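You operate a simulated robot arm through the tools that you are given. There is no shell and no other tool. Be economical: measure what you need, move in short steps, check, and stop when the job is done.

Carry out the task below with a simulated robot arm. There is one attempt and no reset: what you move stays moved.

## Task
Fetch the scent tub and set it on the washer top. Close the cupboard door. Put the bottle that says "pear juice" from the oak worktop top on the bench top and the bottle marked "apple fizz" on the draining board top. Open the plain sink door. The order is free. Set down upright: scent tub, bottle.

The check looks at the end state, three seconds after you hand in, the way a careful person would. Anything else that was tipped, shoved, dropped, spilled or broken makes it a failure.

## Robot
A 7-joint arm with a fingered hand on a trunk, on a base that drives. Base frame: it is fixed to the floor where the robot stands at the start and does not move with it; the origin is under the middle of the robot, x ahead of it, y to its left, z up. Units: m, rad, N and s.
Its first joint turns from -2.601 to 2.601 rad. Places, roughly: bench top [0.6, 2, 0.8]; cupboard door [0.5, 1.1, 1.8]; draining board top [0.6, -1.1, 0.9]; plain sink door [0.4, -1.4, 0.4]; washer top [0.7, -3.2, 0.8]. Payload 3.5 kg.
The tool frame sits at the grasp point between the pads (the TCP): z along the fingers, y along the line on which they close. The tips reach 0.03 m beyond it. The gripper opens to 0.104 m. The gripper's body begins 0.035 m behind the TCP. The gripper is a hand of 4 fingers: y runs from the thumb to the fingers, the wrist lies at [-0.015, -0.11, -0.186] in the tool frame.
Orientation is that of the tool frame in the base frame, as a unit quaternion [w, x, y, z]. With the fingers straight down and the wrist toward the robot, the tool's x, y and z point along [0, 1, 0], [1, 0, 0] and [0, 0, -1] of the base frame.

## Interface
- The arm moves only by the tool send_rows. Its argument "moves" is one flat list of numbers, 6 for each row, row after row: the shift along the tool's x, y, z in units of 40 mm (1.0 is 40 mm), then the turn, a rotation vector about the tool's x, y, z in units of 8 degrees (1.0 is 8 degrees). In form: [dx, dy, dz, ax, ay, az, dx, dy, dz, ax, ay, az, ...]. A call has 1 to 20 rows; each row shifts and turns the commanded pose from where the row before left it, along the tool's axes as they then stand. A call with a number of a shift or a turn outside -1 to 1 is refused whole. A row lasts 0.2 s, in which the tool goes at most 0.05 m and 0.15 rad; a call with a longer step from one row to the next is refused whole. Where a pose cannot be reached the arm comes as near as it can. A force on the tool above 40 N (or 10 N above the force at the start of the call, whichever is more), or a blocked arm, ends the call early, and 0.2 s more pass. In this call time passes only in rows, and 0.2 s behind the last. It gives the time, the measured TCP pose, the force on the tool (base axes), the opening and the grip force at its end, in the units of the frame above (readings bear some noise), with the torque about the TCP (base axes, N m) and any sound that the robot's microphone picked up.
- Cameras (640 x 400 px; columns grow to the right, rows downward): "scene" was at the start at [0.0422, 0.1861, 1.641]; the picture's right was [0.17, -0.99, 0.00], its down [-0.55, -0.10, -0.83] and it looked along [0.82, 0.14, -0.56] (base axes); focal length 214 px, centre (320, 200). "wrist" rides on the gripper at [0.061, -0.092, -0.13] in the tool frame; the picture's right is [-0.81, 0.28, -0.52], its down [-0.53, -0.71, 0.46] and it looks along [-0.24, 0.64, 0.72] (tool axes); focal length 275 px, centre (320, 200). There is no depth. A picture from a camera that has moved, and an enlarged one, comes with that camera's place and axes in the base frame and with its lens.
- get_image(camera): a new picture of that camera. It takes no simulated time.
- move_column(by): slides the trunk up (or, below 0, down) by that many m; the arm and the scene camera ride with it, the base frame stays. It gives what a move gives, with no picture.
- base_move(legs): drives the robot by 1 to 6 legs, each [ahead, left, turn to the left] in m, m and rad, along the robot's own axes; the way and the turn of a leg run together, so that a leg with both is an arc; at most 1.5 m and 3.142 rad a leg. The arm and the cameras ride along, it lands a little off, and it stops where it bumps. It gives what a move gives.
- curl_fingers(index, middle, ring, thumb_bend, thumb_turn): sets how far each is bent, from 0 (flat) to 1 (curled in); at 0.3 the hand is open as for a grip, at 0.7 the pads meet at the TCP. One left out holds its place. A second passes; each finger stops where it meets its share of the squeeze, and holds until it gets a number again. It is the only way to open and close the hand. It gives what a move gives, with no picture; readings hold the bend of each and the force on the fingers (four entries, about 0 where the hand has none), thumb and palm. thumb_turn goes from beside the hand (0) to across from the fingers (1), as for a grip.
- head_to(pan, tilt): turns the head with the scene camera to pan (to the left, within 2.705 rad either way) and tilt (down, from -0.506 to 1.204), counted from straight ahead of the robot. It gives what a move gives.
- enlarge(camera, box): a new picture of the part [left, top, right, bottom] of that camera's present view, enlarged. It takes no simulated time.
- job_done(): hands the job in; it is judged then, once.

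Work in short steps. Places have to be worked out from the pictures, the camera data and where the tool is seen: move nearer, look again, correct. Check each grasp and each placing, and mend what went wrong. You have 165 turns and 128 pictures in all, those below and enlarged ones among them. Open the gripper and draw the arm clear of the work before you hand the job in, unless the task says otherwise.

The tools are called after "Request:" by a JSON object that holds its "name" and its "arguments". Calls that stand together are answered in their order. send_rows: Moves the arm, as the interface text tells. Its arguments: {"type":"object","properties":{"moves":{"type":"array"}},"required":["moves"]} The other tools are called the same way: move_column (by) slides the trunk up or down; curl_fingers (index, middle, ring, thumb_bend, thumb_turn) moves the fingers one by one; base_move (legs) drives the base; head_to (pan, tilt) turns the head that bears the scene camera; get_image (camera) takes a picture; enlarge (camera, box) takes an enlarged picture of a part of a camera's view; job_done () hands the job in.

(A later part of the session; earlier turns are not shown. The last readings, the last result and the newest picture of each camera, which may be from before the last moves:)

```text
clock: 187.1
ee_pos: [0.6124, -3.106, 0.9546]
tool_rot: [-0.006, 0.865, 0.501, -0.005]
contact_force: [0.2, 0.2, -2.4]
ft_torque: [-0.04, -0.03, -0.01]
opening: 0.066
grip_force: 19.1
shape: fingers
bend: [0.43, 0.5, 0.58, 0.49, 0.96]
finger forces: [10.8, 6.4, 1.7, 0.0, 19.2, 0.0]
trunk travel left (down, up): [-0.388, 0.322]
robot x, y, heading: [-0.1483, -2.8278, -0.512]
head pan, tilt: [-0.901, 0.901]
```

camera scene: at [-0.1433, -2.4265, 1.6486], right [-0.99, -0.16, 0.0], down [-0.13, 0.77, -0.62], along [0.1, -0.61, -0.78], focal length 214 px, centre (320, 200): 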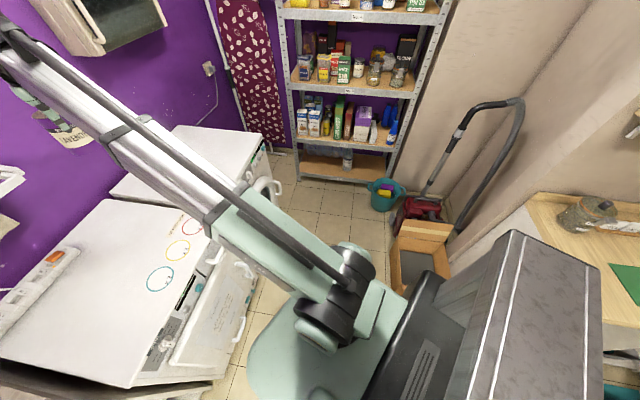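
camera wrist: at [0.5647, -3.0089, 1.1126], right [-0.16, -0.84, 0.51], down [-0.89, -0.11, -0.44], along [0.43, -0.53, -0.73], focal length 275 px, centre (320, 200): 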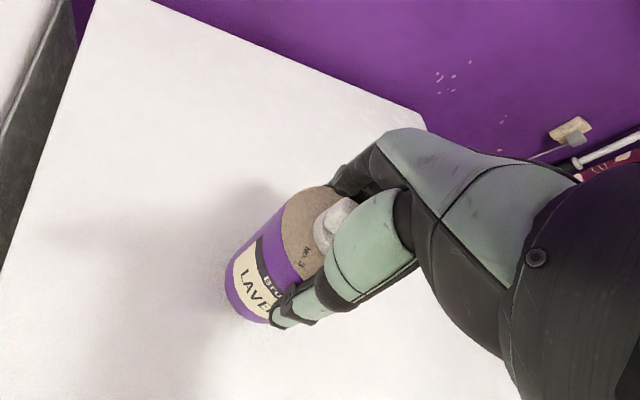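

Still hanging; keep creeping.

Request:
{"name": "send_rows", "arguments": {"moves": [0, 0, 0.09, 0, 0, 0, 0, 0, 0.09, 0, 0, 0]}}

Request:
{"name": "send_rows", "arguments": {"moves": [0, 0, 0.09, 0, 0, 0, 0, 0, 0.09, 0, 0, 0]}}

Request:
{"name": "send_rows", "arguments": {"moves": [0, 0, 0.09, 0, 0, 0, 0, 0, 0.09, 0, 0, 0]}}

```text
clock: 187.7
ee_pos: [0.6111, -3.1073, 0.9486]
tool_rot: [-0.005, 0.865, 0.502, -0.002]
contact_force: [-0.1, 1.6, 5.7]
ft_torque: [-0.13, -0.12, 0.0]
opening: 0.0659
grip_force: 19.3
shape: fingers
bend: [0.43, 0.5, 0.58, 0.49, 0.96]
finger forces: [10.7, 6.6, 1.8, 0.1, 20.4, 0.0]
trunk travel left (down, up): [-0.388, 0.322]
robot x, y, heading: [-0.1503, -2.8272, -0.51]
head pan, tilt: [-0.901, 0.901]
```

```text
clock: 188.3
ee_pos: [0.6116, -3.1066, 0.9436]
tool_rot: [-0.004, 0.865, 0.502, -0.002]
contact_force: [1.6, 0.9, 24.4]
ft_torque: [-0.32, -0.41, 0.05]
opening: 0.0648
grip_force: 21.5
shape: fingers
bend: [0.42, 0.5, 0.58, 0.52, 0.95]
finger forces: [12.0, 8.2, 2.9, 0.0, 20.2, 0.1]
trunk travel left (down, up): [-0.388, 0.322]
robot x, y, heading: [-0.1493, -2.8224, -0.507]
head pan, tilt: [-0.901, 0.901]
```

```text
clock: 188.9
ee_pos: [0.6121, -3.1066, 0.9384]
tool_rot: [-0.002, 0.865, 0.502, -0.001]
contact_force: [-1.0, 1.6, 21.1]
ft_torque: [-0.38, -0.35, -0.05]
opening: 0.0653
grip_force: 25.9
shape: fingers
bend: [0.42, 0.5, 0.58, 0.52, 0.95]
finger forces: [15.1, 7.7, 3.4, 0.1, 25.1, 0.0]
trunk travel left (down, up): [-0.388, 0.322]
robot x, y, heading: [-0.1488, -2.8227, -0.515]
head pan, tilt: [-0.901, 0.901]
stopped in row 2: the force on the tool passed its limit (the readings are from after the stop); the commanded pose is now the measured one
```

Pressed a little beyond contact; relieve by 6 mm, then open and lift away.

Request:
{"name": "send_rows", "arguments": {"moves": [0, 0, -0.1, 0, 0, 0]}}

Request:
{"name": "curl_fingers", "arguments": {"index": 0.3, "middle": 0.3, "ring": 0.3, "thumb_bend": 0.3}}

Request:
{"name": "send_rows", "arguments": {"moves": [0, 0, -0.3, 0, 0, 0, 0, 0, -0.7, 0, 0, 0, 0, 0, -0.9, 0, 0, 0, 0, 0, -0.9, 0, 0, 0]}}

Request:
{"name": "get_image", "arguments": {"camera": "wrist"}}

```text
clock: 189.3
ee_pos: [0.6135, -3.1085, 0.9399]
tool_rot: [-0.005, 0.865, 0.501, -0.003]
contact_force: [-0.7, -1.3, 9.0]
ft_torque: [-0.28, -0.27, -0.06]
opening: 0.066
grip_force: 24.7
shape: fingers
bend: [0.42, 0.5, 0.58, 0.52, 0.95]
finger forces: [15.1, 7.4, 3.3, 0.0, 23.0, 0.0]
trunk travel left (down, up): [-0.388, 0.322]
robot x, y, heading: [-0.1493, -2.8293, -0.509]
head pan, tilt: [-0.901, 0.901]
```

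```text
clock: 190.3
ee_pos: [0.6117, -3.1067, 0.9396]
tool_rot: [-0.005, 0.865, 0.501, -0.002]
contact_force: [0.1, 0.0, -0.4]
ft_torque: [0.0, -0.03, -0.03]
opening: 0.1027
grip_force: 0.0
shape: fingers
bend: [0.3, 0.3, 0.3, 0.3, 0.97]
finger forces: [0.0, 0.0, 0.0, 0.1, 0.1, 0.1]
trunk travel left (down, up): [-0.388, 0.322]
robot x, y, heading: [-0.1491, -2.8251, -0.511]
head pan, tilt: [-0.901, 0.901]
```

```text
clock: 191.3
ee_pos: [0.6143, -3.1074, 1.0512]
tool_rot: [-0.005, 0.865, 0.501, -0.002]
contact_force: [1.1, -0.8, -0.8]
ft_torque: [-0.04, -0.01, -0.02]
opening: 0.1026
grip_force: 0.0
shape: fingers
bend: [0.3, 0.3, 0.3, 0.3, 0.97]
finger forces: [0.1, 0.1, 0.0, 0.0, 0.0, 0.0]
trunk travel left (down, up): [-0.388, 0.322]
robot x, y, heading: [-0.1493, -2.8225, -0.511]
head pan, tilt: [-0.901, 0.901]
```

```text
30 pictures are left
camera wrist: at [0.5654, -3.0099, 1.1833], right [-0.16, -0.84, 0.51], down [-0.89, -0.11, -0.45], along [0.43, -0.53, -0.73], focal length 275 px, centre (320, 200)
```

wrist: 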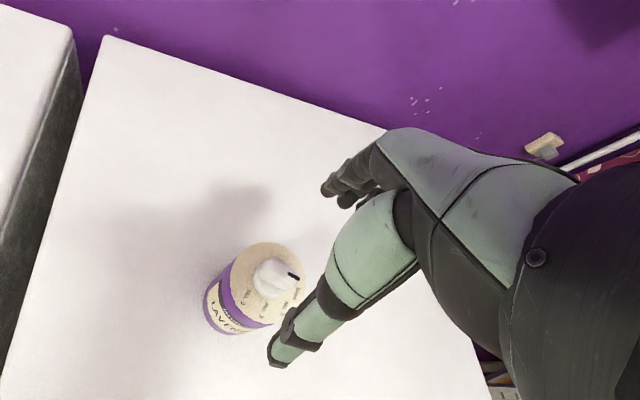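

Tub stands upright on the washer. Raise, back away and return to the worktop for the pear juice.

Request:
{"name": "move_column", "arguments": {"by": 0.3}}

Request:
{"name": "base_move", "arguments": {"legs": [[-0.234, 0.213, 0], [0, 0, 0.511], [-0.45, 0.1, 0], [0, 1.3, 0], [0, 1.2, 0]]}}

Request:
{"name": "head_to", "arguments": {"pan": 0.15, "tilt": 0.45}}

Request:
{"name": "get_image", "arguments": {"camera": "scene"}}

```text
clock: 194.3
ee_pos: [0.6142, -3.1079, 1.3509]
tool_rot: [-0.005, 0.865, 0.501, -0.003]
contact_force: [1.0, 0.1, 0.0]
ft_torque: [-0.03, -0.03, -0.01]
opening: 0.1027
grip_force: 0.0
shape: fingers
bend: [0.3, 0.3, 0.3, 0.3, 0.97]
finger forces: [0.1, 0.0, 0.0, 0.1, 0.0, 0.0]
trunk travel left (down, up): [-0.688, 0.022]
robot x, y, heading: [-0.1482, -2.8242, -0.508]
head pan, tilt: [-0.901, 0.901]
```

```text
clock: 212.1
ee_pos: [0.1062, 0.1923, 1.3502]
tool_rot: [-0.004, 0.712, 0.702, -0.003]
contact_force: [-0.5, 1.2, 0.3]
ft_torque: [-0.01, -0.01, 0.0]
opening: 0.1029
grip_force: 0.1
shape: fingers
bend: [0.3, 0.3, 0.3, 0.3, 0.97]
finger forces: [0.0, 0.0, 0.0, 0.0, 0.1, 0.0]
trunk travel left (down, up): [-0.688, 0.022]
robot x, y, heading: [-0.6972, 0.0694, -0.003]
head pan, tilt: [-0.901, 0.901]
```

```text
clock: 213.4
ee_pos: [0.1043, 0.1917, 1.3513]
tool_rot: [-0.004, 0.711, 0.703, -0.004]
contact_force: [0.5, -0.3, -1.0]
ft_torque: [-0.03, -0.03, -0.01]
opening: 0.1024
grip_force: 0.0
shape: fingers
bend: [0.3, 0.3, 0.3, 0.3, 0.97]
finger forces: [0.1, 0.0, 0.1, 0.1, 0.0, 0.1]
trunk travel left (down, up): [-0.688, 0.022]
robot x, y, heading: [-0.7, 0.0699, -0.004]
head pan, tilt: [0.15, 0.45]
```

```text
29 pictures are left
camera scene: at [-0.6533, 0.2536, 1.667], right [0.14, -0.99, 0.0], down [-0.43, -0.06, -0.9], along [0.89, 0.13, -0.44], focal length 214 px, centre (320, 200)
```

scene: 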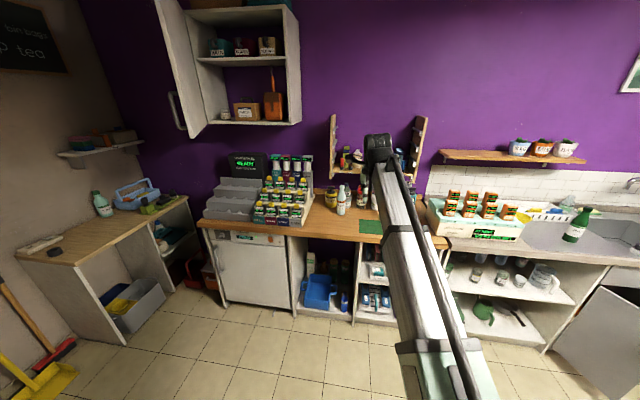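

The pear bottle stands in front of its neighbours but under the shelf's edge, so a horizontal front grasp of its body is best. First retract/lower a bit and rotate the hand forward again, in free space.

Request:
{"name": "send_rows", "arguments": {"moves": [0, -0.9, 0.6, 0, 0, 0, 0, -0.9, 0.6, 0, 0, 0, 0, -0.9, 0.7, 0, 0, 0, 0, -0.9, 0.7, 0, 0, 0, 0, -0.9, 0.7, 0, 0, 0]}}

Request:
{"name": "send_rows", "arguments": {"moves": [0, 0, 0, -0.618, -0.618, -0.618, 0, 0, 0, -0.618, -0.618, -0.618, 0, 0, 0, -0.618, -0.618, -0.618, 0, 0, 0, -0.618, -0.618, -0.618, 0, 0, 0, -0.618, -0.618, -0.618, 0, 0, 0, -0.618, -0.618, -0.618, 0, 0, 0, -0.618, -0.618, -0.618, 0, 0, 0, -0.618, -0.618, -0.618, 0, 0, 0, -0.618, -0.618, -0.618, 0, 0, 0, -0.618, -0.618, -0.618, 0, 0, 0, -0.618, -0.618, -0.618, 0, 0, 0, -0.618, -0.618, -0.618, 0, 0, 0, -0.618, -0.618, -0.618, 0, 0, 0, -0.618, -0.618, -0.618]}}

Request:
{"name": "move_column", "arguments": {"by": -0.2}}

```text
clock: 214.6
ee_pos: [-0.0775, 0.1954, 1.2201]
tool_rot: [-0.005, 0.712, 0.702, -0.004]
contact_force: [0.3, 0.3, 0.2]
ft_torque: [0.03, 0.01, 0.0]
opening: 0.103
grip_force: 0.1
shape: fingers
bend: [0.3, 0.3, 0.3, 0.3, 0.97]
finger forces: [0.1, 0.0, 0.1, 0.0, 0.0, 0.0]
trunk travel left (down, up): [-0.688, 0.022]
robot x, y, heading: [-0.7025, 0.0706, -0.006]
head pan, tilt: [0.15, 0.45]
```

```text
clock: 217.6
ee_pos: [-0.0522, 0.2004, 1.2264]
tool_rot: [0.703, 0.007, 0.711, -0.005]
contact_force: [0.6, -0.7, -0.4]
ft_torque: [0.01, -0.01, -0.03]
opening: 0.1031
grip_force: 0.0
shape: fingers
bend: [0.3, 0.3, 0.3, 0.3, 0.97]
finger forces: [0.0, 0.0, 0.1, 0.1, 0.0, 0.1]
out of reach, approached as far as the arm can: row 8, 9, 10, 11
trunk travel left (down, up): [-0.688, 0.022]
robot x, y, heading: [-0.6996, 0.0717, -0.007]
head pan, tilt: [0.15, 0.45]
```

```text
clock: 219.7
ee_pos: [-0.0515, 0.2015, 1.0267]
tool_rot: [0.703, 0.006, 0.711, -0.005]
contact_force: [0.1, 0.3, 0.8]
ft_torque: [-0.02, -0.02, -0.01]
opening: 0.103
grip_force: 0.0
shape: fingers
bend: [0.3, 0.3, 0.3, 0.3, 0.97]
finger forces: [0.1, 0.0, 0.0, 0.0, 0.0, 0.0]
trunk travel left (down, up): [-0.488, 0.222]
robot x, y, heading: [-0.7018, 0.0659, -0.003]
head pan, tilt: [0.15, 0.45]
```

Now drive toward the bottle, stopping with the TCP about 0.2 m short of it, and look.

Request:
{"name": "move_column", "arguments": {"by": -0.02}}

Request:
{"name": "base_move", "arguments": {"legs": [[0, 0.1, 0.004], [0.53, 0, 0]]}}

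Request:
{"name": "get_image", "arguments": {"camera": "wrist"}}

Request:
{"name": "get_image", "arguments": {"camera": "scene"}}

```text
clock: 220.4
ee_pos: [-0.0516, 0.2, 1.0072]
tool_rot: [0.703, 0.006, 0.712, -0.005]
contact_force: [0.5, -0.7, 0.3]
ft_torque: [-0.02, -0.02, -0.05]
opening: 0.103
grip_force: 0.1
shape: fingers
bend: [0.3, 0.3, 0.3, 0.3, 0.97]
finger forces: [0.0, 0.1, 0.0, 0.0, 0.1, 0.0]
trunk travel left (down, up): [-0.468, 0.242]
robot x, y, heading: [-0.703, 0.0689, -0.01]
head pan, tilt: [0.15, 0.45]
```

```text
clock: 224.2
ee_pos: [0.4761, 0.2999, 1.0061]
tool_rot: [0.703, 0.006, 0.712, -0.006]
contact_force: [-0.1, -0.1, -0.3]
ft_torque: [0.0, -0.04, 0.03]
opening: 0.1028
grip_force: 0.0
shape: fingers
bend: [0.3, 0.3, 0.3, 0.3, 0.97]
finger forces: [0.0, 0.1, 0.0, 0.1, 0.0, 0.1]
trunk travel left (down, up): [-0.468, 0.242]
robot x, y, heading: [-0.1737, 0.1673, -0.004]
head pan, tilt: [0.15, 0.45]
```

```text
28 pictures are left
camera wrist: at [0.3421, 0.2096, 0.9475], right [-0.5, 0.28, 0.82], down [0.45, -0.72, 0.53], along [0.74, 0.63, 0.24], focal length 275 px, centre (320, 200)
```

wrist: 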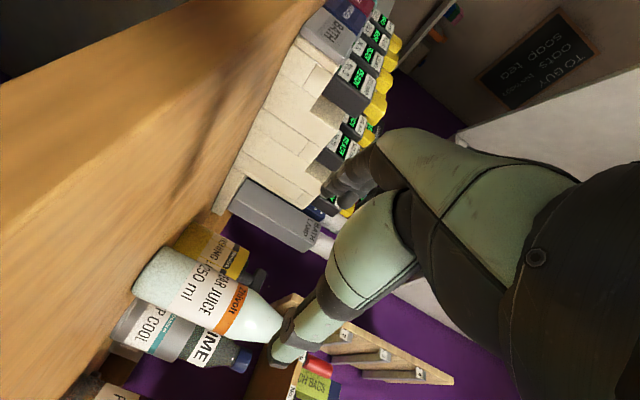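

```text
27 pictures are left
camera scene: at [-0.1266, 0.3523, 1.447], right [0.15, -0.99, 0.0], down [-0.43, -0.06, -0.9], along [0.89, 0.13, -0.44], focal length 214 px, centre (320, 200)
```

scene: 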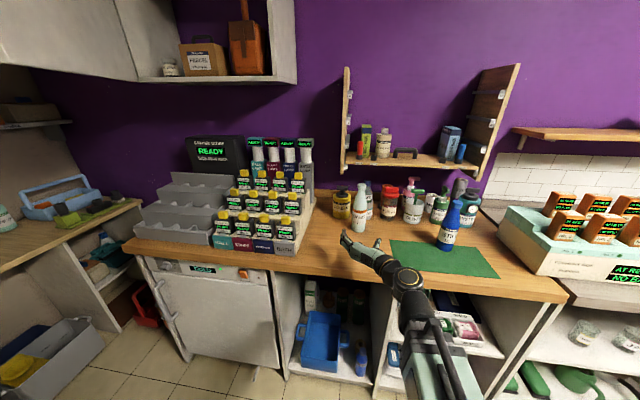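

Pear bottle axis ≈ (0.735, 0.299); the TCP's lateral alignment is right. Advance 0.25 m in two legs.

Request:
{"name": "base_move", "arguments": {"legs": [[0.13, 0, 0]]}}

Request:
{"name": "get_image", "arguments": {"camera": "wrist"}}

```text
clock: 225.5
ee_pos: [0.6049, 0.2976, 1.0064]
tool_rot: [0.702, 0.006, 0.712, -0.005]
contact_force: [0.3, 0.0, 0.4]
ft_torque: [0.01, 0.04, -0.01]
opening: 0.1028
grip_force: 0.1
shape: fingers
bend: [0.3, 0.3, 0.3, 0.3, 0.97]
finger forces: [0.0, 0.0, 0.0, 0.0, 0.1, 0.1]
trunk travel left (down, up): [-0.468, 0.242]
robot x, y, heading: [-0.0458, 0.1689, -0.005]
head pan, tilt: [0.15, 0.45]
```

```text
26 pictures are left
camera wrist: at [0.4709, 0.2085, 0.9474], right [-0.5, 0.28, 0.82], down [0.45, -0.72, 0.53], along [0.74, 0.63, 0.24], focal length 275 px, centre (320, 200)
```

wrist: 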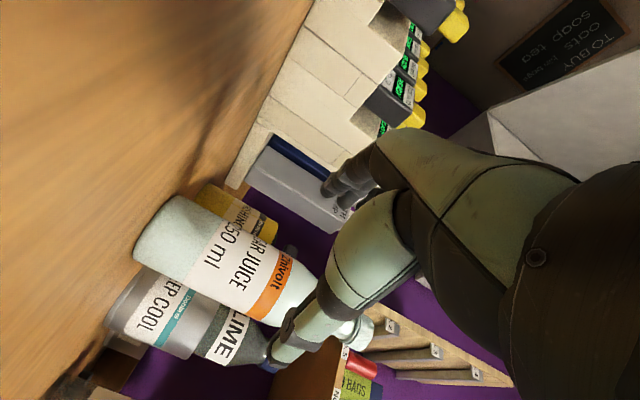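

Alignment holds. Final 0.12 m.

Request:
{"name": "base_move", "arguments": {"legs": [[0.118, 0.003, 0]]}}

Request:
{"name": "get_image", "arguments": {"camera": "wrist"}}

```text
clock: 226.7
ee_pos: [0.7234, 0.3009, 1.0077]
tool_rot: [0.702, 0.006, 0.712, -0.004]
contact_force: [-0.4, -0.4, 0.3]
ft_torque: [0.03, -0.02, 0.02]
opening: 0.103
grip_force: 0.0
shape: fingers
bend: [0.3, 0.3, 0.3, 0.3, 0.97]
finger forces: [0.0, 0.1, 0.1, 0.0, 0.0, 0.0]
trunk travel left (down, up): [-0.468, 0.242]
robot x, y, heading: [0.0762, 0.1735, -0.001]
head pan, tilt: [0.15, 0.45]
```

```text
25 pictures are left
camera wrist: at [0.5894, 0.2112, 0.9474], right [-0.5, 0.28, 0.82], down [0.45, -0.72, 0.53], along [0.74, 0.63, 0.24], focal length 275 px, centre (320, 200)
```

wrist: 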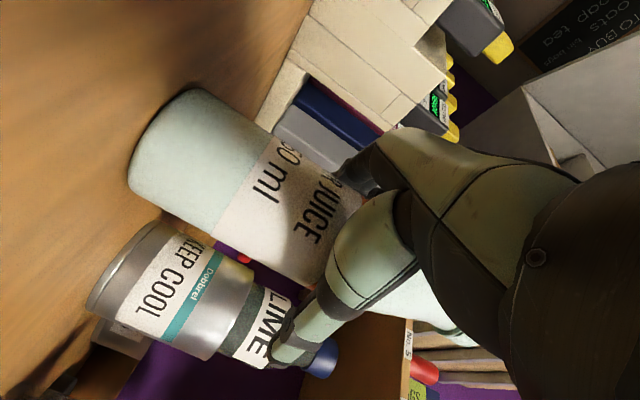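

Bottle is between fingers and thumb. Close gently.

Request:
{"name": "curl_fingers", "arguments": {"index": 0.65, "middle": 0.65, "ring": 0.65, "thumb_bend": 0.65}}

Request:
{"name": "move_column", "arguments": {"by": 0.03}}

Request:
{"name": "get_image", "arguments": {"camera": "wrist"}}

```text
clock: 227.7
ee_pos: [0.7232, 0.3016, 1.0072]
tool_rot: [0.703, 0.007, 0.711, -0.005]
contact_force: [0.0, -0.9, 5.2]
ft_torque: [-0.14, 0.06, 0.04]
opening: 0.0526
grip_force: 23.1
shape: fingers
bend: [0.47, 0.62, 0.6, 0.55, 0.97]
finger forces: [14.3, 3.4, 5.1, 0.0, 23.6, 0.1]
trunk travel left (down, up): [-0.468, 0.242]
robot x, y, heading: [0.077, 0.1684, -0.003]
head pan, tilt: [0.15, 0.45]
```

```text
clock: 228.5
ee_pos: [0.7227, 0.3016, 1.0373]
tool_rot: [0.703, 0.006, 0.711, -0.005]
contact_force: [0.2, -0.7, -2.3]
ft_torque: [0.02, -0.05, -0.01]
opening: 0.0526
grip_force: 21.7
shape: fingers
bend: [0.46, 0.62, 0.61, 0.56, 0.95]
finger forces: [15.0, 3.0, 3.9, 0.0, 21.9, 0.1]
trunk travel left (down, up): [-0.498, 0.212]
robot x, y, heading: [0.0745, 0.1719, -0.007]
head pan, tilt: [0.15, 0.45]
```

```text
24 pictures are left
camera wrist: at [0.5895, 0.2113, 0.9773], right [-0.5, 0.28, 0.82], down [0.45, -0.72, 0.53], along [0.74, 0.63, 0.24], focal length 275 px, centre (320, 200)
```

wrist: 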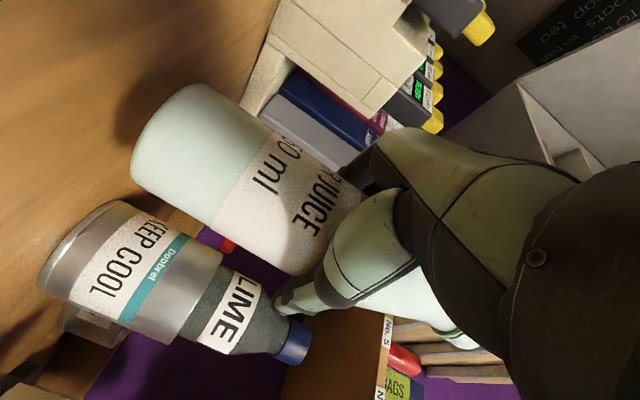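

Lifted cleanly. Back away, raise to travel height and go look at the bench.

Request:
{"name": "base_move", "arguments": {"legs": [[-0.4, 0, 0], [-0.35, 0, 0], [0, 0.9, 0]]}}

Request:
{"name": "move_column", "arguments": {"by": 0.12}}

Request:
{"name": "head_to", "arguments": {"pan": 0.6, "tilt": 0.5}}

Request:
{"name": "get_image", "arguments": {"camera": "scene"}}

```text
clock: 237.2
ee_pos: [-0.0245, 1.2093, 1.0366]
tool_rot: [0.703, 0.006, 0.711, -0.005]
contact_force: [-0.3, 0.5, -2.8]
ft_torque: [0.02, -0.07, 0.02]
opening: 0.0527
grip_force: 22.1
shape: fingers
bend: [0.46, 0.62, 0.61, 0.56, 0.95]
finger forces: [15.0, 3.0, 3.9, 0.0, 22.0, 0.0]
trunk travel left (down, up): [-0.498, 0.212]
robot x, y, heading: [-0.6754, 1.0764, -0.002]
head pan, tilt: [0.15, 0.45]
```

```text
clock: 238.7
ee_pos: [-0.0225, 1.2095, 1.1566]
tool_rot: [0.702, 0.007, 0.712, -0.004]
contact_force: [-0.8, 0.2, -1.4]
ft_torque: [0.03, -0.03, 0.0]
opening: 0.0529
grip_force: 21.5
shape: fingers
bend: [0.46, 0.62, 0.61, 0.56, 0.95]
finger forces: [15.0, 3.0, 3.9, 0.0, 22.0, 0.0]
trunk travel left (down, up): [-0.618, 0.092]
robot x, y, heading: [-0.6698, 1.0792, -0.006]
head pan, tilt: [0.15, 0.45]
```

```text
clock: 239.6
ee_pos: [-0.0233, 1.2093, 1.1571]
tool_rot: [0.703, 0.006, 0.712, -0.005]
contact_force: [0.4, -0.5, -3.3]
ft_torque: [0.01, -0.02, -0.02]
opening: 0.0527
grip_force: 22.2
shape: fingers
bend: [0.46, 0.62, 0.61, 0.56, 0.95]
finger forces: [15.0, 3.0, 4.0, 0.0, 21.9, 0.0]
trunk travel left (down, up): [-0.618, 0.092]
robot x, y, heading: [-0.6714, 1.0794, -0.007]
head pan, tilt: [0.6, 0.499]
```

```text
23 pictures are left
camera scene: at [-0.6411, 1.3001, 1.5925], right [0.56, -0.83, 0.0], down [-0.4, -0.27, -0.88], along [0.73, 0.49, -0.48], focal length 214 px, centre (320, 200)
```

scene: 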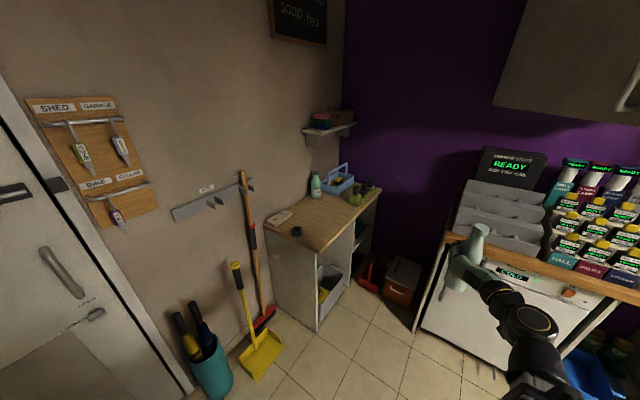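

The bench spans x≈0.08–1.03, y≈1.79–2.24; free spot around (0.3, 1.93). I'll approach at 45°: turn, then drive.

Request:
{"name": "base_move", "arguments": {"legs": [[0, 0, 0.79], [0.5, -0.205, 0]]}}

Request:
{"name": "head_to", "arguments": {"pan": 0.1, "tilt": 0.7}}

Request:
{"name": "get_image", "arguments": {"camera": "scene"}}

```text
clock: 244.8
ee_pos: [0.1908, 1.8448, 1.1553]
tool_rot: [0.65, -0.269, 0.658, 0.267]
contact_force: [-0.2, -0.1, -2.3]
ft_torque: [0.0, -0.04, 0.0]
opening: 0.0527
grip_force: 21.7
shape: fingers
bend: [0.46, 0.62, 0.61, 0.56, 0.95]
finger forces: [15.1, 3.0, 3.9, 0.0, 21.7, 0.1]
trunk travel left (down, up): [-0.618, 0.092]
robot x, y, heading: [-0.1702, 1.2896, 0.785]
head pan, tilt: [0.6, 0.499]
```

```text
clock: 245.8
ee_pos: [0.1902, 1.8439, 1.156]
tool_rot: [0.65, -0.269, 0.658, 0.267]
contact_force: [-0.4, -0.3, -2.5]
ft_torque: [0.01, 0.0, 0.05]
opening: 0.0526
grip_force: 21.8
shape: fingers
bend: [0.46, 0.62, 0.61, 0.56, 0.95]
finger forces: [14.9, 3.0, 3.8, 0.0, 21.7, 0.1]
trunk travel left (down, up): [-0.618, 0.092]
robot x, y, heading: [-0.1718, 1.2911, 0.791]
head pan, tilt: [0.099, 0.7]
```

```text
22 pictures are left
camera scene: at [-0.271, 1.4455, 1.5748], right [0.78, -0.63, 0.0], down [-0.41, -0.5, -0.77], along [0.48, 0.59, -0.64], focal length 214 px, centre (320, 200)
```

scene: 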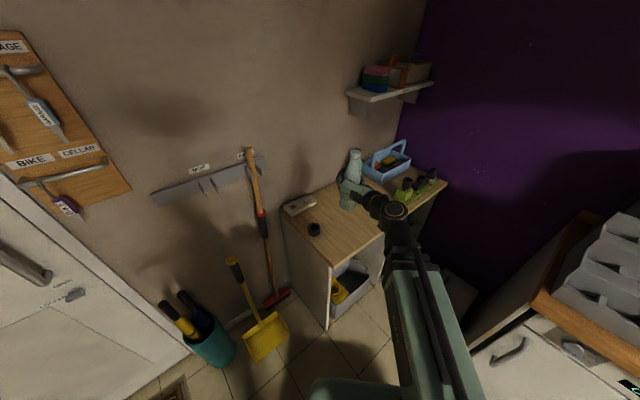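

Geometry agrees. Extend with the arm 8 cm and drive 8 cm to bring the bottle over about (0.33, 1.93).

Request:
{"name": "send_rows", "arguments": {"moves": [0, -0.3, 0.7, 0, 0, 0, 0, -0.3, 0.7, 0, 0, 0, 0, -0.3, 0.7, 0, 0, 0]}}

Request:
{"name": "base_move", "arguments": {"legs": [[0.075, 0, 0]]}}

Request:
{"name": "get_image", "arguments": {"camera": "wrist"}}

```text
clock: 246.6
ee_pos: [0.2746, 1.8786, 1.1547]
tool_rot: [0.65, -0.269, 0.659, 0.267]
contact_force: [-0.5, 0.5, -2.9]
ft_torque: [-0.01, 0.0, 0.01]
opening: 0.0527
grip_force: 21.7
shape: fingers
bend: [0.46, 0.62, 0.61, 0.56, 0.95]
finger forces: [14.8, 3.0, 3.8, 0.1, 21.6, 0.0]
trunk travel left (down, up): [-0.618, 0.092]
robot x, y, heading: [-0.1712, 1.2885, 0.788]
head pan, tilt: [0.099, 0.7]
```

```text
clock: 247.6
ee_pos: [0.3293, 1.9335, 1.1548]
tool_rot: [0.65, -0.269, 0.659, 0.266]
contact_force: [0.4, 0.4, -2.5]
ft_torque: [0.01, -0.04, 0.02]
opening: 0.0524
grip_force: 21.5
shape: fingers
bend: [0.46, 0.62, 0.61, 0.56, 0.95]
finger forces: [14.8, 3.1, 3.7, 0.1, 21.6, 0.0]
trunk travel left (down, up): [-0.618, 0.092]
robot x, y, heading: [-0.1173, 1.3436, 0.783]
head pan, tilt: [0.099, 0.7]
```

```text
21 pictures are left
camera wrist: at [0.2991, 1.775, 1.0945], right [-0.55, -0.16, 0.82], down [0.83, -0.19, 0.53], along [0.07, 0.97, 0.23], focal length 275 px, centre (320, 200)
```

wrist: 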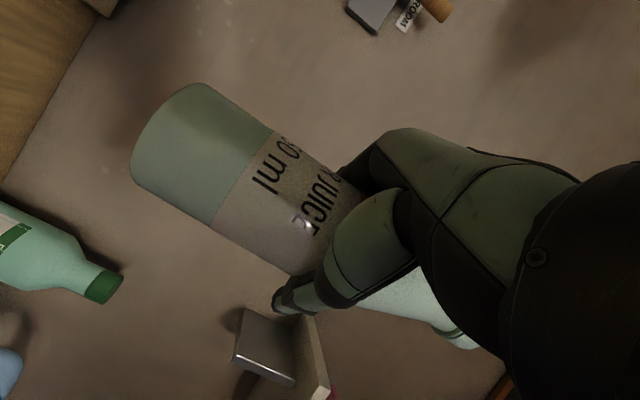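

Over the free spot. Lower the trunk 0.2 m, then creep down with the arm.

Request:
{"name": "move_column", "arguments": {"by": -0.2}}

Request:
{"name": "get_image", "arguments": {"camera": "wrist"}}

Request:
{"name": "enlarge", "arguments": {"camera": "scene", "box": [260, 120, 480, 300]}}

```text
clock: 249.8
ee_pos: [0.3288, 1.9317, 0.955]
tool_rot: [0.65, -0.269, 0.658, 0.267]
contact_force: [0.2, -0.3, -2.8]
ft_torque: [-0.02, 0.0, -0.02]
opening: 0.0525
grip_force: 22.1
shape: fingers
bend: [0.46, 0.62, 0.61, 0.56, 0.95]
finger forces: [14.9, 3.0, 3.7, 0.1, 21.6, 0.0]
trunk travel left (down, up): [-0.418, 0.292]
robot x, y, heading: [-0.1197, 1.3435, 0.794]
head pan, tilt: [0.099, 0.7]
```

```text
20 pictures are left
camera wrist: at [0.2984, 1.7742, 0.8952], right [-0.55, -0.16, 0.82], down [0.83, -0.19, 0.53], along [0.07, 0.97, 0.24], focal length 275 px, centre (320, 200)
```

wrist: 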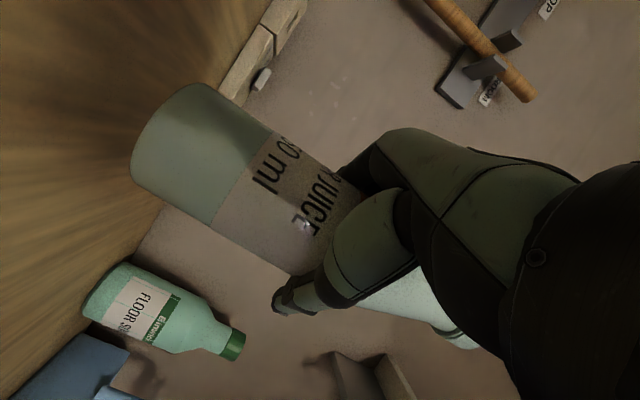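

```text
2.22 times, centred on (370, 210) of scene
camera zoom: at [-0.2174, 1.4993, 1.3748], right [0.78, -0.63, 0.0], down [-0.41, -0.5, -0.76], along [0.48, 0.59, -0.64], focal length 477 px, centre (209, 178)
```

zoom: 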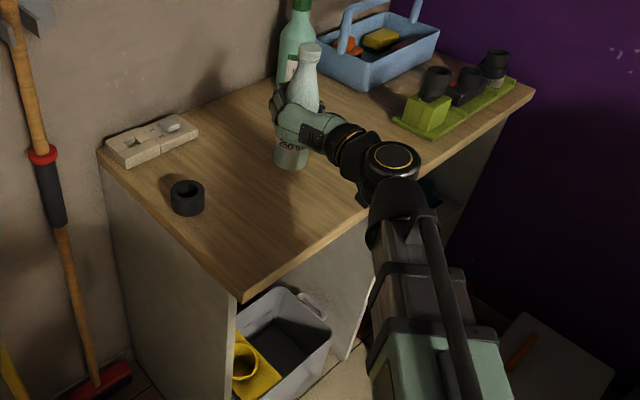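

Clear. Creep down along tool x.

Request:
{"name": "send_rows", "arguments": {"moves": [0.4, 0, 0, 0, 0, 0, 0.3, 0, 0, 0, 0, 0, 0.12, 0, 0, 0, 0, 0]}}

Request:
{"name": "send_rows", "arguments": {"moves": [0.1, 0, 0, 0, 0, 0, 0.1, 0, 0, 0, 0, 0]}}

```text
clock: 250.6
ee_pos: [0.3269, 1.9317, 0.9394]
tool_rot: [0.646, -0.271, 0.663, 0.264]
contact_force: [-0.5, 0.2, -2.8]
ft_torque: [0.0, 0.02, 0.04]
opening: 0.0526
grip_force: 21.8
shape: fingers
bend: [0.46, 0.62, 0.61, 0.56, 0.95]
finger forces: [14.9, 3.0, 3.7, 0.1, 21.5, 0.0]
out of reach, approached as far as the arm can: row 2, 3
trunk travel left (down, up): [-0.418, 0.292]
robot x, y, heading: [-0.1184, 1.3417, 0.786]
head pan, tilt: [0.099, 0.7]
```

```text
clock: 251.2
ee_pos: [0.3267, 1.9336, 0.94]
tool_rot: [0.646, -0.271, 0.663, 0.264]
contact_force: [-0.5, 0.5, -2.1]
ft_torque: [-0.01, 0.01, 0.0]
opening: 0.0527
grip_force: 22.3
shape: fingers
bend: [0.46, 0.62, 0.61, 0.56, 0.95]
finger forces: [14.9, 3.1, 3.8, 0.0, 21.4, 0.0]
out of reach, approached as far as the arm can: row 1, 2
trunk travel left (down, up): [-0.418, 0.292]
robot x, y, heading: [-0.119, 1.3467, 0.786]
head pan, tilt: [0.099, 0.7]
```

Arm's joint limit stops it; I return the command and use the trunk for the last centimetres.

Request:
{"name": "send_rows", "arguments": {"moves": [-0.5, 0, 0, 0, 0, 0, -0.5, 0, 0, 0, 0, 0]}}

Request:
{"name": "move_column", "arguments": {"by": -0.035}}

Request:
{"name": "move_column", "arguments": {"by": -0.006}}

```text
clock: 251.8
ee_pos: [0.3272, 1.9326, 0.9797]
tool_rot: [0.651, -0.269, 0.658, 0.265]
contact_force: [-0.4, 0.5, -2.5]
ft_torque: [0.0, 0.01, -0.02]
opening: 0.0523
grip_force: 21.5
shape: fingers
bend: [0.46, 0.62, 0.61, 0.56, 0.95]
finger forces: [14.9, 3.0, 3.8, 0.1, 21.5, 0.1]
trunk travel left (down, up): [-0.418, 0.292]
robot x, y, heading: [-0.1207, 1.3483, 0.786]
head pan, tilt: [0.099, 0.7]
```

```text
clock: 252.6
ee_pos: [0.327, 1.9328, 0.9435]
tool_rot: [0.65, -0.269, 0.659, 0.267]
contact_force: [-0.1, 0.4, -1.9]
ft_torque: [0.04, 0.0, -0.03]
opening: 0.0523
grip_force: 21.6
shape: fingers
bend: [0.46, 0.62, 0.61, 0.56, 0.95]
finger forces: [14.9, 3.0, 3.8, 0.0, 21.6, 0.0]
trunk travel left (down, up): [-0.383, 0.327]
robot x, y, heading: [-0.119, 1.3407, 0.792]
head pan, tilt: [0.099, 0.7]
```

```text
clock: 253.1
ee_pos: [0.3278, 1.9316, 0.9384]
tool_rot: [0.65, -0.269, 0.659, 0.267]
contact_force: [0.4, -0.3, -2.9]
ft_torque: [0.02, -0.01, 0.01]
opening: 0.0524
grip_force: 21.6
shape: fingers
bend: [0.46, 0.62, 0.61, 0.56, 0.95]
finger forces: [14.8, 2.9, 3.8, 0.1, 21.5, 0.1]
trunk travel left (down, up): [-0.377, 0.333]
robot x, y, heading: [-0.1193, 1.3499, 0.785]
head pan, tilt: [0.099, 0.7]
```

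Still hanging. Continue downward with the trunk.

Request:
{"name": "move_column", "arguments": {"by": -0.015}}

Request:
{"name": "enlarge", "arguments": {"camera": "scene", "box": [320, 150, 400, 220]}}

```text
clock: 253.7
ee_pos: [0.3269, 1.9322, 0.9227]
tool_rot: [0.65, -0.269, 0.658, 0.267]
contact_force: [0.1, -0.2, -2.1]
ft_torque: [0.0, -0.01, 0.01]
opening: 0.0525
grip_force: 21.1
shape: fingers
bend: [0.46, 0.62, 0.61, 0.56, 0.95]
finger forces: [14.9, 3.0, 3.8, 0.1, 21.5, 0.1]
trunk travel left (down, up): [-0.362, 0.348]
robot x, y, heading: [-0.1173, 1.3476, 0.789]
head pan, tilt: [0.099, 0.7]
```

```text
5.71 times, centred on (360, 185) of scene
camera zoom: at [-0.2174, 1.4993, 1.3188], right [0.78, -0.63, 0.0], down [-0.41, -0.5, -0.76], along [0.48, 0.59, -0.64], focal length 1226 px, centre (91, 286)
```

zoom: 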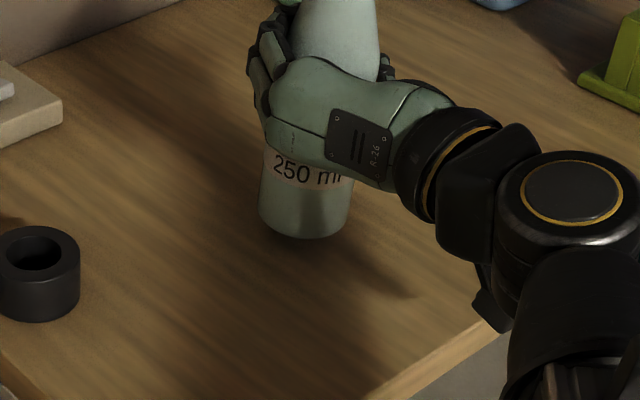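

Request:
{"name": "move_column", "arguments": {"by": -0.008}}

Request:
{"name": "move_column", "arguments": {"by": -0.004}}

```text
clock: 254.3
ee_pos: [0.3276, 1.9325, 0.9148]
tool_rot: [0.65, -0.269, 0.659, 0.266]
contact_force: [0.2, -0.1, -1.7]
ft_torque: [0.04, -0.01, 0.0]
opening: 0.0525
grip_force: 21.4
shape: fingers
bend: [0.46, 0.62, 0.61, 0.56, 0.95]
finger forces: [14.8, 3.0, 3.8, 0.2, 21.4, 0.1]
trunk travel left (down, up): [-0.354, 0.356]
robot x, y, heading: [-0.1173, 1.3465, 0.783]
head pan, tilt: [0.099, 0.7]
```

```text
clock: 254.8
ee_pos: [0.329, 1.9332, 0.9125]
tool_rot: [0.65, -0.269, 0.659, 0.266]
contact_force: [0.3, -0.6, -2.0]
ft_torque: [-0.01, -0.04, 0.01]
opening: 0.0523
grip_force: 22.0
shape: fingers
bend: [0.46, 0.62, 0.61, 0.56, 0.95]
finger forces: [15.0, 3.0, 3.8, 0.1, 21.5, 0.2]
trunk travel left (down, up): [-0.35, 0.36]
robot x, y, heading: [-0.1154, 1.3429, 0.791]
head pan, tilt: [0.099, 0.7]
```

Nearly there; 4 mm steps, watching the force. (Still about −2 N, so not supported.)

Request:
{"name": "move_column", "arguments": {"by": -0.004}}

Request:
{"name": "move_column", "arguments": {"by": -0.003}}

```text
clock: 255.4
ee_pos: [0.3276, 1.9329, 0.9082]
tool_rot: [0.65, -0.269, 0.659, 0.267]
contact_force: [-0.3, 2.2, 4.5]
ft_torque: [-0.01, -0.01, 0.0]
opening: 0.0525
grip_force: 22.1
shape: fingers
bend: [0.46, 0.62, 0.61, 0.56, 0.96]
finger forces: [15.2, 3.5, 5.1, 0.0, 21.5, 0.0]
trunk travel left (down, up): [-0.346, 0.364]
robot x, y, heading: [-0.1187, 1.3453, 0.787]
head pan, tilt: [0.099, 0.7]
```

```text
clock: 255.9
ee_pos: [0.327, 1.9336, 0.9058]
tool_rot: [0.65, -0.268, 0.659, 0.267]
contact_force: [-1.4, 7.4, 21.5]
ft_torque: [0.15, 0.27, -0.06]
opening: 0.0525
grip_force: 22.9
shape: fingers
bend: [0.46, 0.62, 0.6, 0.57, 0.98]
finger forces: [16.2, 4.5, 7.0, 0.1, 19.5, 0.0]
trunk travel left (down, up): [-0.343, 0.367]
robot x, y, heading: [-0.119, 1.3461, 0.791]
head pan, tilt: [0.099, 0.7]
```

Contact on the bench. Relieve 2 mm, open, and back straight out.

Request:
{"name": "move_column", "arguments": {"by": 0.002}}

Request:
{"name": "curl_fingers", "arguments": {"index": 0.3, "middle": 0.3, "ring": 0.3, "thumb_bend": 0.3}}

Request:
{"name": "base_move", "arguments": {"legs": [[-0.25, 0, 0]]}}

Request:
{"name": "get_image", "arguments": {"camera": "wrist"}}

```text
clock: 256.4
ee_pos: [0.3264, 1.9325, 0.9074]
tool_rot: [0.65, -0.268, 0.659, 0.267]
contact_force: [-2.0, 4.6, 13.7]
ft_torque: [0.14, 0.18, -0.03]
opening: 0.0523
grip_force: 22.3
shape: fingers
bend: [0.46, 0.62, 0.6, 0.57, 0.97]
finger forces: [16.1, 4.0, 5.4, 0.1, 19.4, 0.0]
trunk travel left (down, up): [-0.345, 0.365]
robot x, y, heading: [-0.1186, 1.3438, 0.788]
head pan, tilt: [0.099, 0.7]
```

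```text
clock: 257.4
ee_pos: [0.327, 1.9327, 0.9058]
tool_rot: [0.65, -0.268, 0.659, 0.267]
contact_force: [-0.9, -0.3, -0.2]
ft_torque: [0.03, 0.01, 0.0]
opening: 0.1029
grip_force: 0.0
shape: fingers
bend: [0.3, 0.3, 0.3, 0.3, 0.98]
finger forces: [0.0, 0.0, 0.1, 0.0, 0.1, 0.0]
trunk travel left (down, up): [-0.345, 0.365]
robot x, y, heading: [-0.1146, 1.3433, 0.786]
head pan, tilt: [0.099, 0.7]
```

```text
clock: 259.2
ee_pos: [0.1508, 1.7563, 0.9063]
tool_rot: [0.651, -0.27, 0.658, 0.266]
contact_force: [0.2, 0.2, 0.0]
ft_torque: [0.0, -0.03, -0.03]
opening: 0.1029
grip_force: 0.1
shape: fingers
bend: [0.3, 0.3, 0.3, 0.3, 0.98]
finger forces: [0.0, 0.1, 0.0, 0.1, 0.1, 0.1]
trunk travel left (down, up): [-0.345, 0.365]
robot x, y, heading: [-0.2936, 1.1705, 0.787]
head pan, tilt: [0.099, 0.7]
```

```text
17 pictures are left
camera wrist: at [0.1214, 1.5989, 0.8472], right [-0.55, -0.16, 0.82], down [0.83, -0.18, 0.53], along [0.07, 0.97, 0.24], focal length 275 px, centre (320, 200)
```

wrist: 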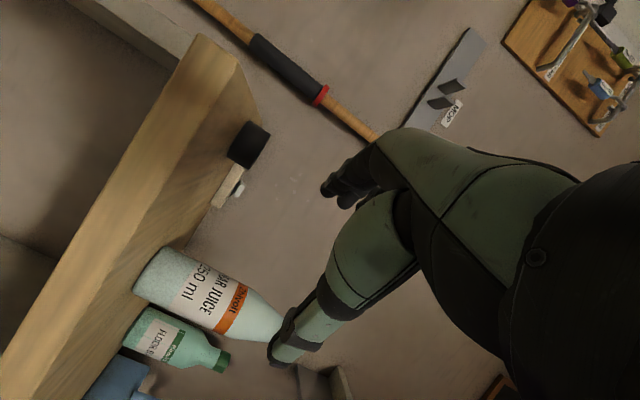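

Pear juice stands upright on the bench. Last: the cupboard door (hinge ≈ (0.72, 1.20), free edge ≈ (0.22, 0.98), bottom z≈1.5, opened ~66°); I'll push its outer face from the left. Raise first, then reposition left of the door with the hand in a fist.

Request:
{"name": "move_column", "arguments": {"by": 0.36}}

Request:
{"name": "base_move", "arguments": {"legs": [[0.08, 0.354, 0], [0, 0, -1.387]]}}

Request:
{"name": "curl_fingers", "arguments": {"index": 0.65, "middle": 0.65, "ring": 0.65, "thumb_bend": 0.65}}

Request:
{"name": "send_rows", "arguments": {"moves": [-0.9, 0, 0, 0, 0, 0, -0.9, 0, 0, 0, 0, 0, -0.9, 0, 0, 0, 0, 0, -0.9, 0, 0, 0, 0, 0, -0.9, 0, 0, 0, 0, 0, -0.9, 0, 0, 0, 0, 0, -0.9, 0, 0, 0, 0, 0, -0.9, 0, 0, 0, 0, 0, -0.9, 0, 0, 0, 0, 0]}}

Request:
{"name": "head_to", "arguments": {"pan": 0.2, "tilt": 0.1}}

Request:
{"name": "get_image", "arguments": {"camera": "scene"}}

```text
clock: 262.7
ee_pos: [0.1508, 1.7561, 1.2667]
tool_rot: [0.651, -0.269, 0.658, 0.266]
contact_force: [0.5, 0.2, -0.6]
ft_torque: [0.02, 0.03, -0.02]
opening: 0.1026
grip_force: 0.0
shape: fingers
bend: [0.3, 0.3, 0.3, 0.3, 0.98]
finger forces: [0.0, 0.0, 0.0, 0.0, 0.0, 0.1]
trunk travel left (down, up): [-0.705, 0.005]
robot x, y, heading: [-0.2934, 1.1687, 0.787]
head pan, tilt: [0.099, 0.7]
```

```text
clock: 268.4
ee_pos: [0.177, 1.1489, 1.2672]
tool_rot: [0.672, 0.21, 0.679, -0.207]
contact_force: [0.5, -0.3, -0.1]
ft_torque: [0.03, 0.01, -0.03]
opening: 0.103
grip_force: 0.0
shape: fingers
bend: [0.3, 0.3, 0.3, 0.3, 0.98]
finger forces: [0.0, 0.0, 0.0, 0.0, 0.0, 0.0]
trunk travel left (down, up): [-0.705, 0.005]
robot x, y, heading: [-0.4881, 1.4757, -0.588]
head pan, tilt: [0.099, 0.7]
```

```text
clock: 269.4
ee_pos: [0.1764, 1.1496, 1.2654]
tool_rot: [0.672, 0.211, 0.68, -0.206]
contact_force: [0.5, -0.1, 0.4]
ft_torque: [-0.01, -0.04, -0.02]
opening: 0.014
grip_force: 0.1
shape: fingers
bend: [0.65, 0.65, 0.65, 0.65, 0.98]
finger forces: [0.0, 0.0, 0.1, 0.0, 0.1, 0.0]
trunk travel left (down, up): [-0.705, 0.005]
robot x, y, heading: [-0.4908, 1.4703, -0.585]
head pan, tilt: [0.099, 0.7]
```

```text
clock: 271.4
ee_pos: [0.179, 1.1467, 1.5913]
tool_rot: [0.671, 0.211, 0.68, -0.207]
contact_force: [-0.4, 0.1, -0.1]
ft_torque: [-0.02, 0.01, 0.01]
opening: 0.0137
grip_force: 0.0
shape: fingers
bend: [0.65, 0.65, 0.65, 0.65, 0.98]
finger forces: [0.0, 0.0, 0.0, 0.0, 0.1, 0.0]
trunk travel left (down, up): [-0.705, 0.005]
robot x, y, heading: [-0.4872, 1.4734, -0.591]
head pan, tilt: [0.099, 0.7]
```

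```text
clock: 272.4
ee_pos: [0.1794, 1.1473, 1.5894]
tool_rot: [0.672, 0.211, 0.679, -0.207]
contact_force: [0.5, -0.2, 0.2]
ft_torque: [0.0, 0.01, -0.01]
opening: 0.014
grip_force: 0.2
shape: fingers
bend: [0.65, 0.65, 0.65, 0.65, 0.98]
finger forces: [0.0, 0.0, 0.0, 0.0, 0.1, 0.1]
trunk travel left (down, up): [-0.705, 0.005]
robot x, y, heading: [-0.4883, 1.4758, -0.585]
head pan, tilt: [0.201, 0.099]
```

```text
16 pictures are left
camera scene: at [-0.3454, 1.6054, 1.7165], right [-0.38, -0.93, 0.0], down [-0.09, 0.04, -0.99], along [0.92, -0.38, -0.1], focal length 214 px, centre (320, 200)
```

scene: 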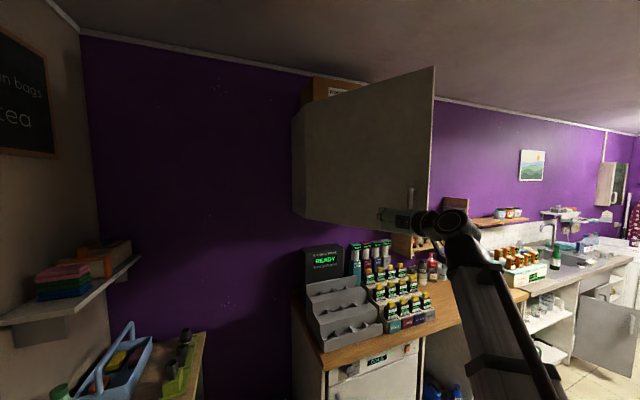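

The hand is at z 1.59, left of the door, tips aimed at its outer face. Raise 3 cm more and push by driving ahead in steps.

Request:
{"name": "send_rows", "arguments": {"moves": [-0.75, 0, 0, 0, 0, 0]}}

Request:
{"name": "base_move", "arguments": {"legs": [[0.2, 0, 0]]}}

Request:
{"name": "base_move", "arguments": {"legs": [[0.12, 0, 0]]}}

Request:
{"name": "get_image", "arguments": {"camera": "scene"}}

```text
clock: 272.8
ee_pos: [0.1804, 1.1464, 1.6195]
tool_rot: [0.672, 0.21, 0.68, -0.206]
contact_force: [0.5, 0.3, -0.7]
ft_torque: [-0.01, -0.04, -0.01]
opening: 0.0137
grip_force: 0.0
shape: fingers
bend: [0.65, 0.65, 0.65, 0.65, 0.98]
finger forces: [0.0, 0.1, 0.1, 0.2, 0.1, 0.1]
trunk travel left (down, up): [-0.705, 0.005]
robot x, y, heading: [-0.489, 1.4725, -0.584]
head pan, tilt: [0.201, 0.099]
```

```text
clock: 274.4
ee_pos: [0.3483, 1.0336, 1.6184]
tool_rot: [0.671, 0.211, 0.68, -0.207]
contact_force: [0.1, 0.0, -0.1]
ft_torque: [-0.04, -0.02, -0.01]
opening: 0.0134
grip_force: 0.1
shape: fingers
bend: [0.65, 0.65, 0.65, 0.65, 0.97]
finger forces: [0.0, 0.0, 0.0, 0.0, 0.0, 0.0]
trunk travel left (down, up): [-0.705, 0.005]
robot x, y, heading: [-0.3193, 1.3571, -0.586]
head pan, tilt: [0.201, 0.099]
```

```text
clock: 275.7
ee_pos: [0.4502, 0.9647, 1.6179]
tool_rot: [0.671, 0.212, 0.68, -0.207]
contact_force: [0.4, -0.7, -0.4]
ft_torque: [-0.03, -0.05, 0.03]
opening: 0.0135
grip_force: 0.1
shape: fingers
bend: [0.65, 0.65, 0.65, 0.65, 0.97]
finger forces: [0.0, 0.0, 0.0, 0.0, 0.0, 0.0]
trunk travel left (down, up): [-0.705, 0.005]
robot x, y, heading: [-0.2217, 1.2937, -0.588]
head pan, tilt: [0.201, 0.099]
```

```text
15 pictures are left
camera scene: at [-0.0753, 1.4254, 1.7165], right [-0.38, -0.93, 0.0], down [-0.09, 0.04, -0.99], along [0.92, -0.38, -0.1], focal length 214 px, centre (320, 200)
```

scene: 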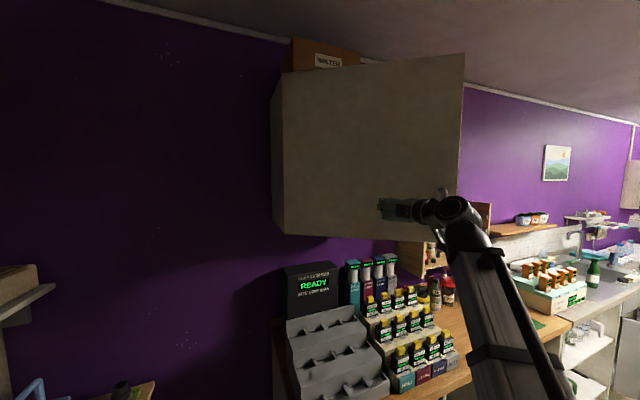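

The door is swinging with negligible resistance. Continue: 0.1 m base, then arm extension.

Request:
{"name": "base_move", "arguments": {"legs": [[0.09, -0.02, 0]]}}

Request:
{"name": "send_rows", "arguments": {"moves": [0, 0, 0.8, 0, 0, 0, 0, 0, 0.8, 0, 0, 0, 0, 0, 0.8, 0, 0, 0, 0, 0, 0.8, 0, 0, 0]}}

Request:
{"name": "get_image", "arguments": {"camera": "scene"}}

```text
clock: 276.8
ee_pos: [0.5123, 0.8992, 1.6183]
tool_rot: [0.672, 0.211, 0.679, -0.207]
contact_force: [0.4, -0.1, -0.4]
ft_torque: [0.01, -0.02, 0.02]
opening: 0.0131
grip_force: 0.1
shape: fingers
bend: [0.65, 0.65, 0.65, 0.65, 0.97]
finger forces: [0.1, 0.0, 0.0, 0.0, 0.1, 0.0]
trunk travel left (down, up): [-0.705, 0.005]
robot x, y, heading: [-0.1576, 1.2273, -0.593]
head pan, tilt: [0.201, 0.099]
```

```text
clock: 277.8
ee_pos: [0.6167, 0.8279, 1.6171]
tool_rot: [0.671, 0.211, 0.68, -0.208]
contact_force: [0.5, 0.0, -0.4]
ft_torque: [0.0, -0.02, 0.03]
opening: 0.013
grip_force: 0.1
shape: fingers
bend: [0.65, 0.65, 0.65, 0.65, 0.97]
finger forces: [0.0, 0.0, 0.0, 0.0, 0.1, 0.1]
trunk travel left (down, up): [-0.705, 0.005]
robot x, y, heading: [-0.1527, 1.2258, -0.588]
head pan, tilt: [0.201, 0.099]
```

```text
14 pictures are left
camera scene: at [-0.014, 1.3603, 1.7166], right [-0.38, -0.93, 0.0], down [-0.09, 0.04, -0.99], along [0.92, -0.38, -0.1], focal length 214 px, centre (320, 200)
```

scene: 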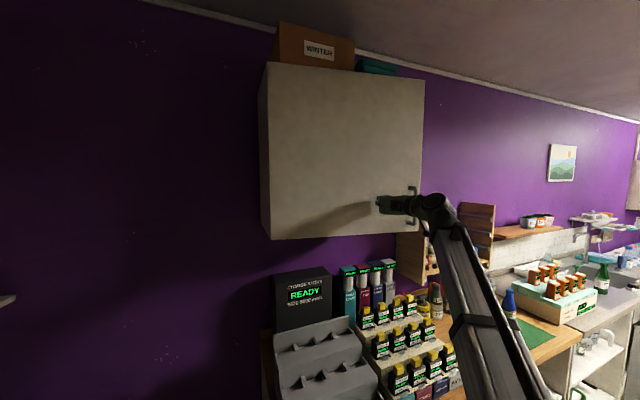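

Almost closed. Press on in the +x direction until it firmly contacts.

Request:
{"name": "send_rows", "arguments": {"moves": [0, 0.35, 0.5, 0, 0, 0, 0, 0.35, 0.5, 0, 0, 0, 0, 0.35, 0.5, 0, 0, 0, 0, 0.35, 0.5, 0, 0, 0]}}

Request:
{"name": "enlarge", "arguments": {"camera": "scene", "box": [240, 40, 460, 260]}}

```text
clock: 278.8
ee_pos: [0.7047, 0.8312, 1.6206]
tool_rot: [0.672, 0.211, 0.679, -0.206]
contact_force: [-33.4, 8.2, -7.0]
ft_torque: [-0.11, -0.14, 0.3]
opening: 0.005
grip_force: 16.6
shape: fingers
bend: [0.71, 0.72, 0.68, 0.65, 0.97]
finger forces: [8.8, 18.2, 6.1, 0.0, 0.0, 0.0]
trunk travel left (down, up): [-0.705, 0.005]
robot x, y, heading: [-0.1567, 1.2266, -0.591]
head pan, tilt: [0.201, 0.099]
```

```text
1.82 times, centred on (350, 150) of scene
camera zoom: at [-0.0213, 1.3617, 1.7169], right [-0.38, -0.93, 0.0], down [-0.09, 0.04, -1.0], along [0.92, -0.38, -0.1], focal length 390 px, centre (266, 291)
```

zoom: 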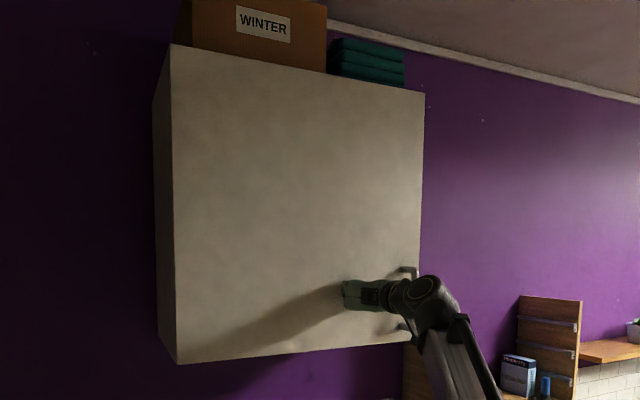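

Firmly shut (33 N). Retreat the hand, back the base off, and check the door from a distance.

Request:
{"name": "send_rows", "arguments": {"moves": [0, -0.35, -0.5, 0, 0, 0, 0, -0.35, -0.5, 0, 0, 0, 0, -0.35, -0.5, 0, 0, 0, 0, -0.35, -0.5, 0, 0, 0, 0, 0, -0.8, 0, 0, 0]}}

Request:
{"name": "base_move", "arguments": {"legs": [[-0.45, 0, 0]]}}

Request:
{"name": "head_to", "arguments": {"pan": 0.3, "tilt": 0.2}}

Request:
{"name": "get_image", "arguments": {"camera": "scene"}}

```text
clock: 280.0
ee_pos: [0.5896, 0.8478, 1.6165]
tool_rot: [0.672, 0.211, 0.679, -0.207]
contact_force: [0.3, -0.2, -0.4]
ft_torque: [0.0, 0.03, -0.01]
opening: 0.0129
grip_force: 0.0
shape: fingers
bend: [0.65, 0.65, 0.65, 0.65, 0.97]
finger forces: [0.1, 0.1, 0.0, 0.0, 0.0, 0.1]
trunk travel left (down, up): [-0.705, 0.005]
robot x, y, heading: [-0.1589, 1.2255, -0.587]
head pan, tilt: [0.201, 0.099]
```

```text
clock: 282.7
ee_pos: [0.2128, 1.0989, 1.6185]
tool_rot: [0.671, 0.21, 0.68, -0.206]
contact_force: [-0.9, -0.1, 0.0]
ft_torque: [-0.01, 0.01, 0.0]
opening: 0.0131
grip_force: 0.0
shape: fingers
bend: [0.65, 0.65, 0.65, 0.65, 0.97]
finger forces: [0.1, 0.1, 0.0, 0.0, 0.1, 0.0]
trunk travel left (down, up): [-0.705, 0.005]
robot x, y, heading: [-0.5342, 1.4792, -0.588]
head pan, tilt: [0.201, 0.099]
```

```text
clock: 283.4
ee_pos: [0.2138, 1.0993, 1.617]
tool_rot: [0.672, 0.21, 0.68, -0.207]
contact_force: [-0.6, -0.7, -0.1]
ft_torque: [-0.03, 0.0, 0.0]
opening: 0.0131
grip_force: 0.2
shape: fingers
bend: [0.65, 0.65, 0.65, 0.65, 0.97]
finger forces: [0.0, 0.0, 0.0, 0.0, 0.0, 0.0]
trunk travel left (down, up): [-0.705, 0.005]
robot x, y, heading: [-0.5331, 1.4761, -0.585]
head pan, tilt: [0.3, 0.201]
```

```text
12 pictures are left
camera scene: at [-0.3868, 1.6196, 1.7073], right [-0.28, -0.96, 0.0], down [-0.19, 0.06, -0.98], along [0.94, -0.28, -0.2], focal length 214 px, centre (320, 200)
```

scene: 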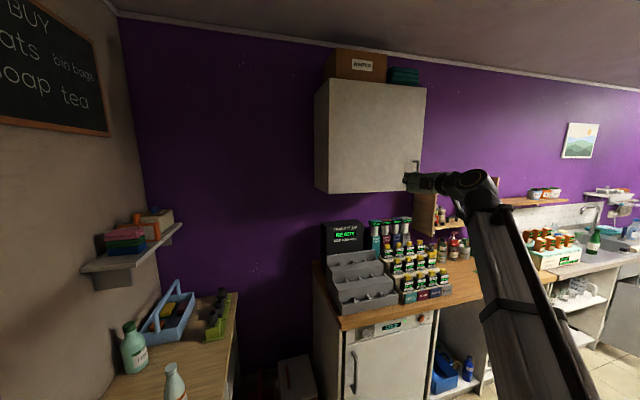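

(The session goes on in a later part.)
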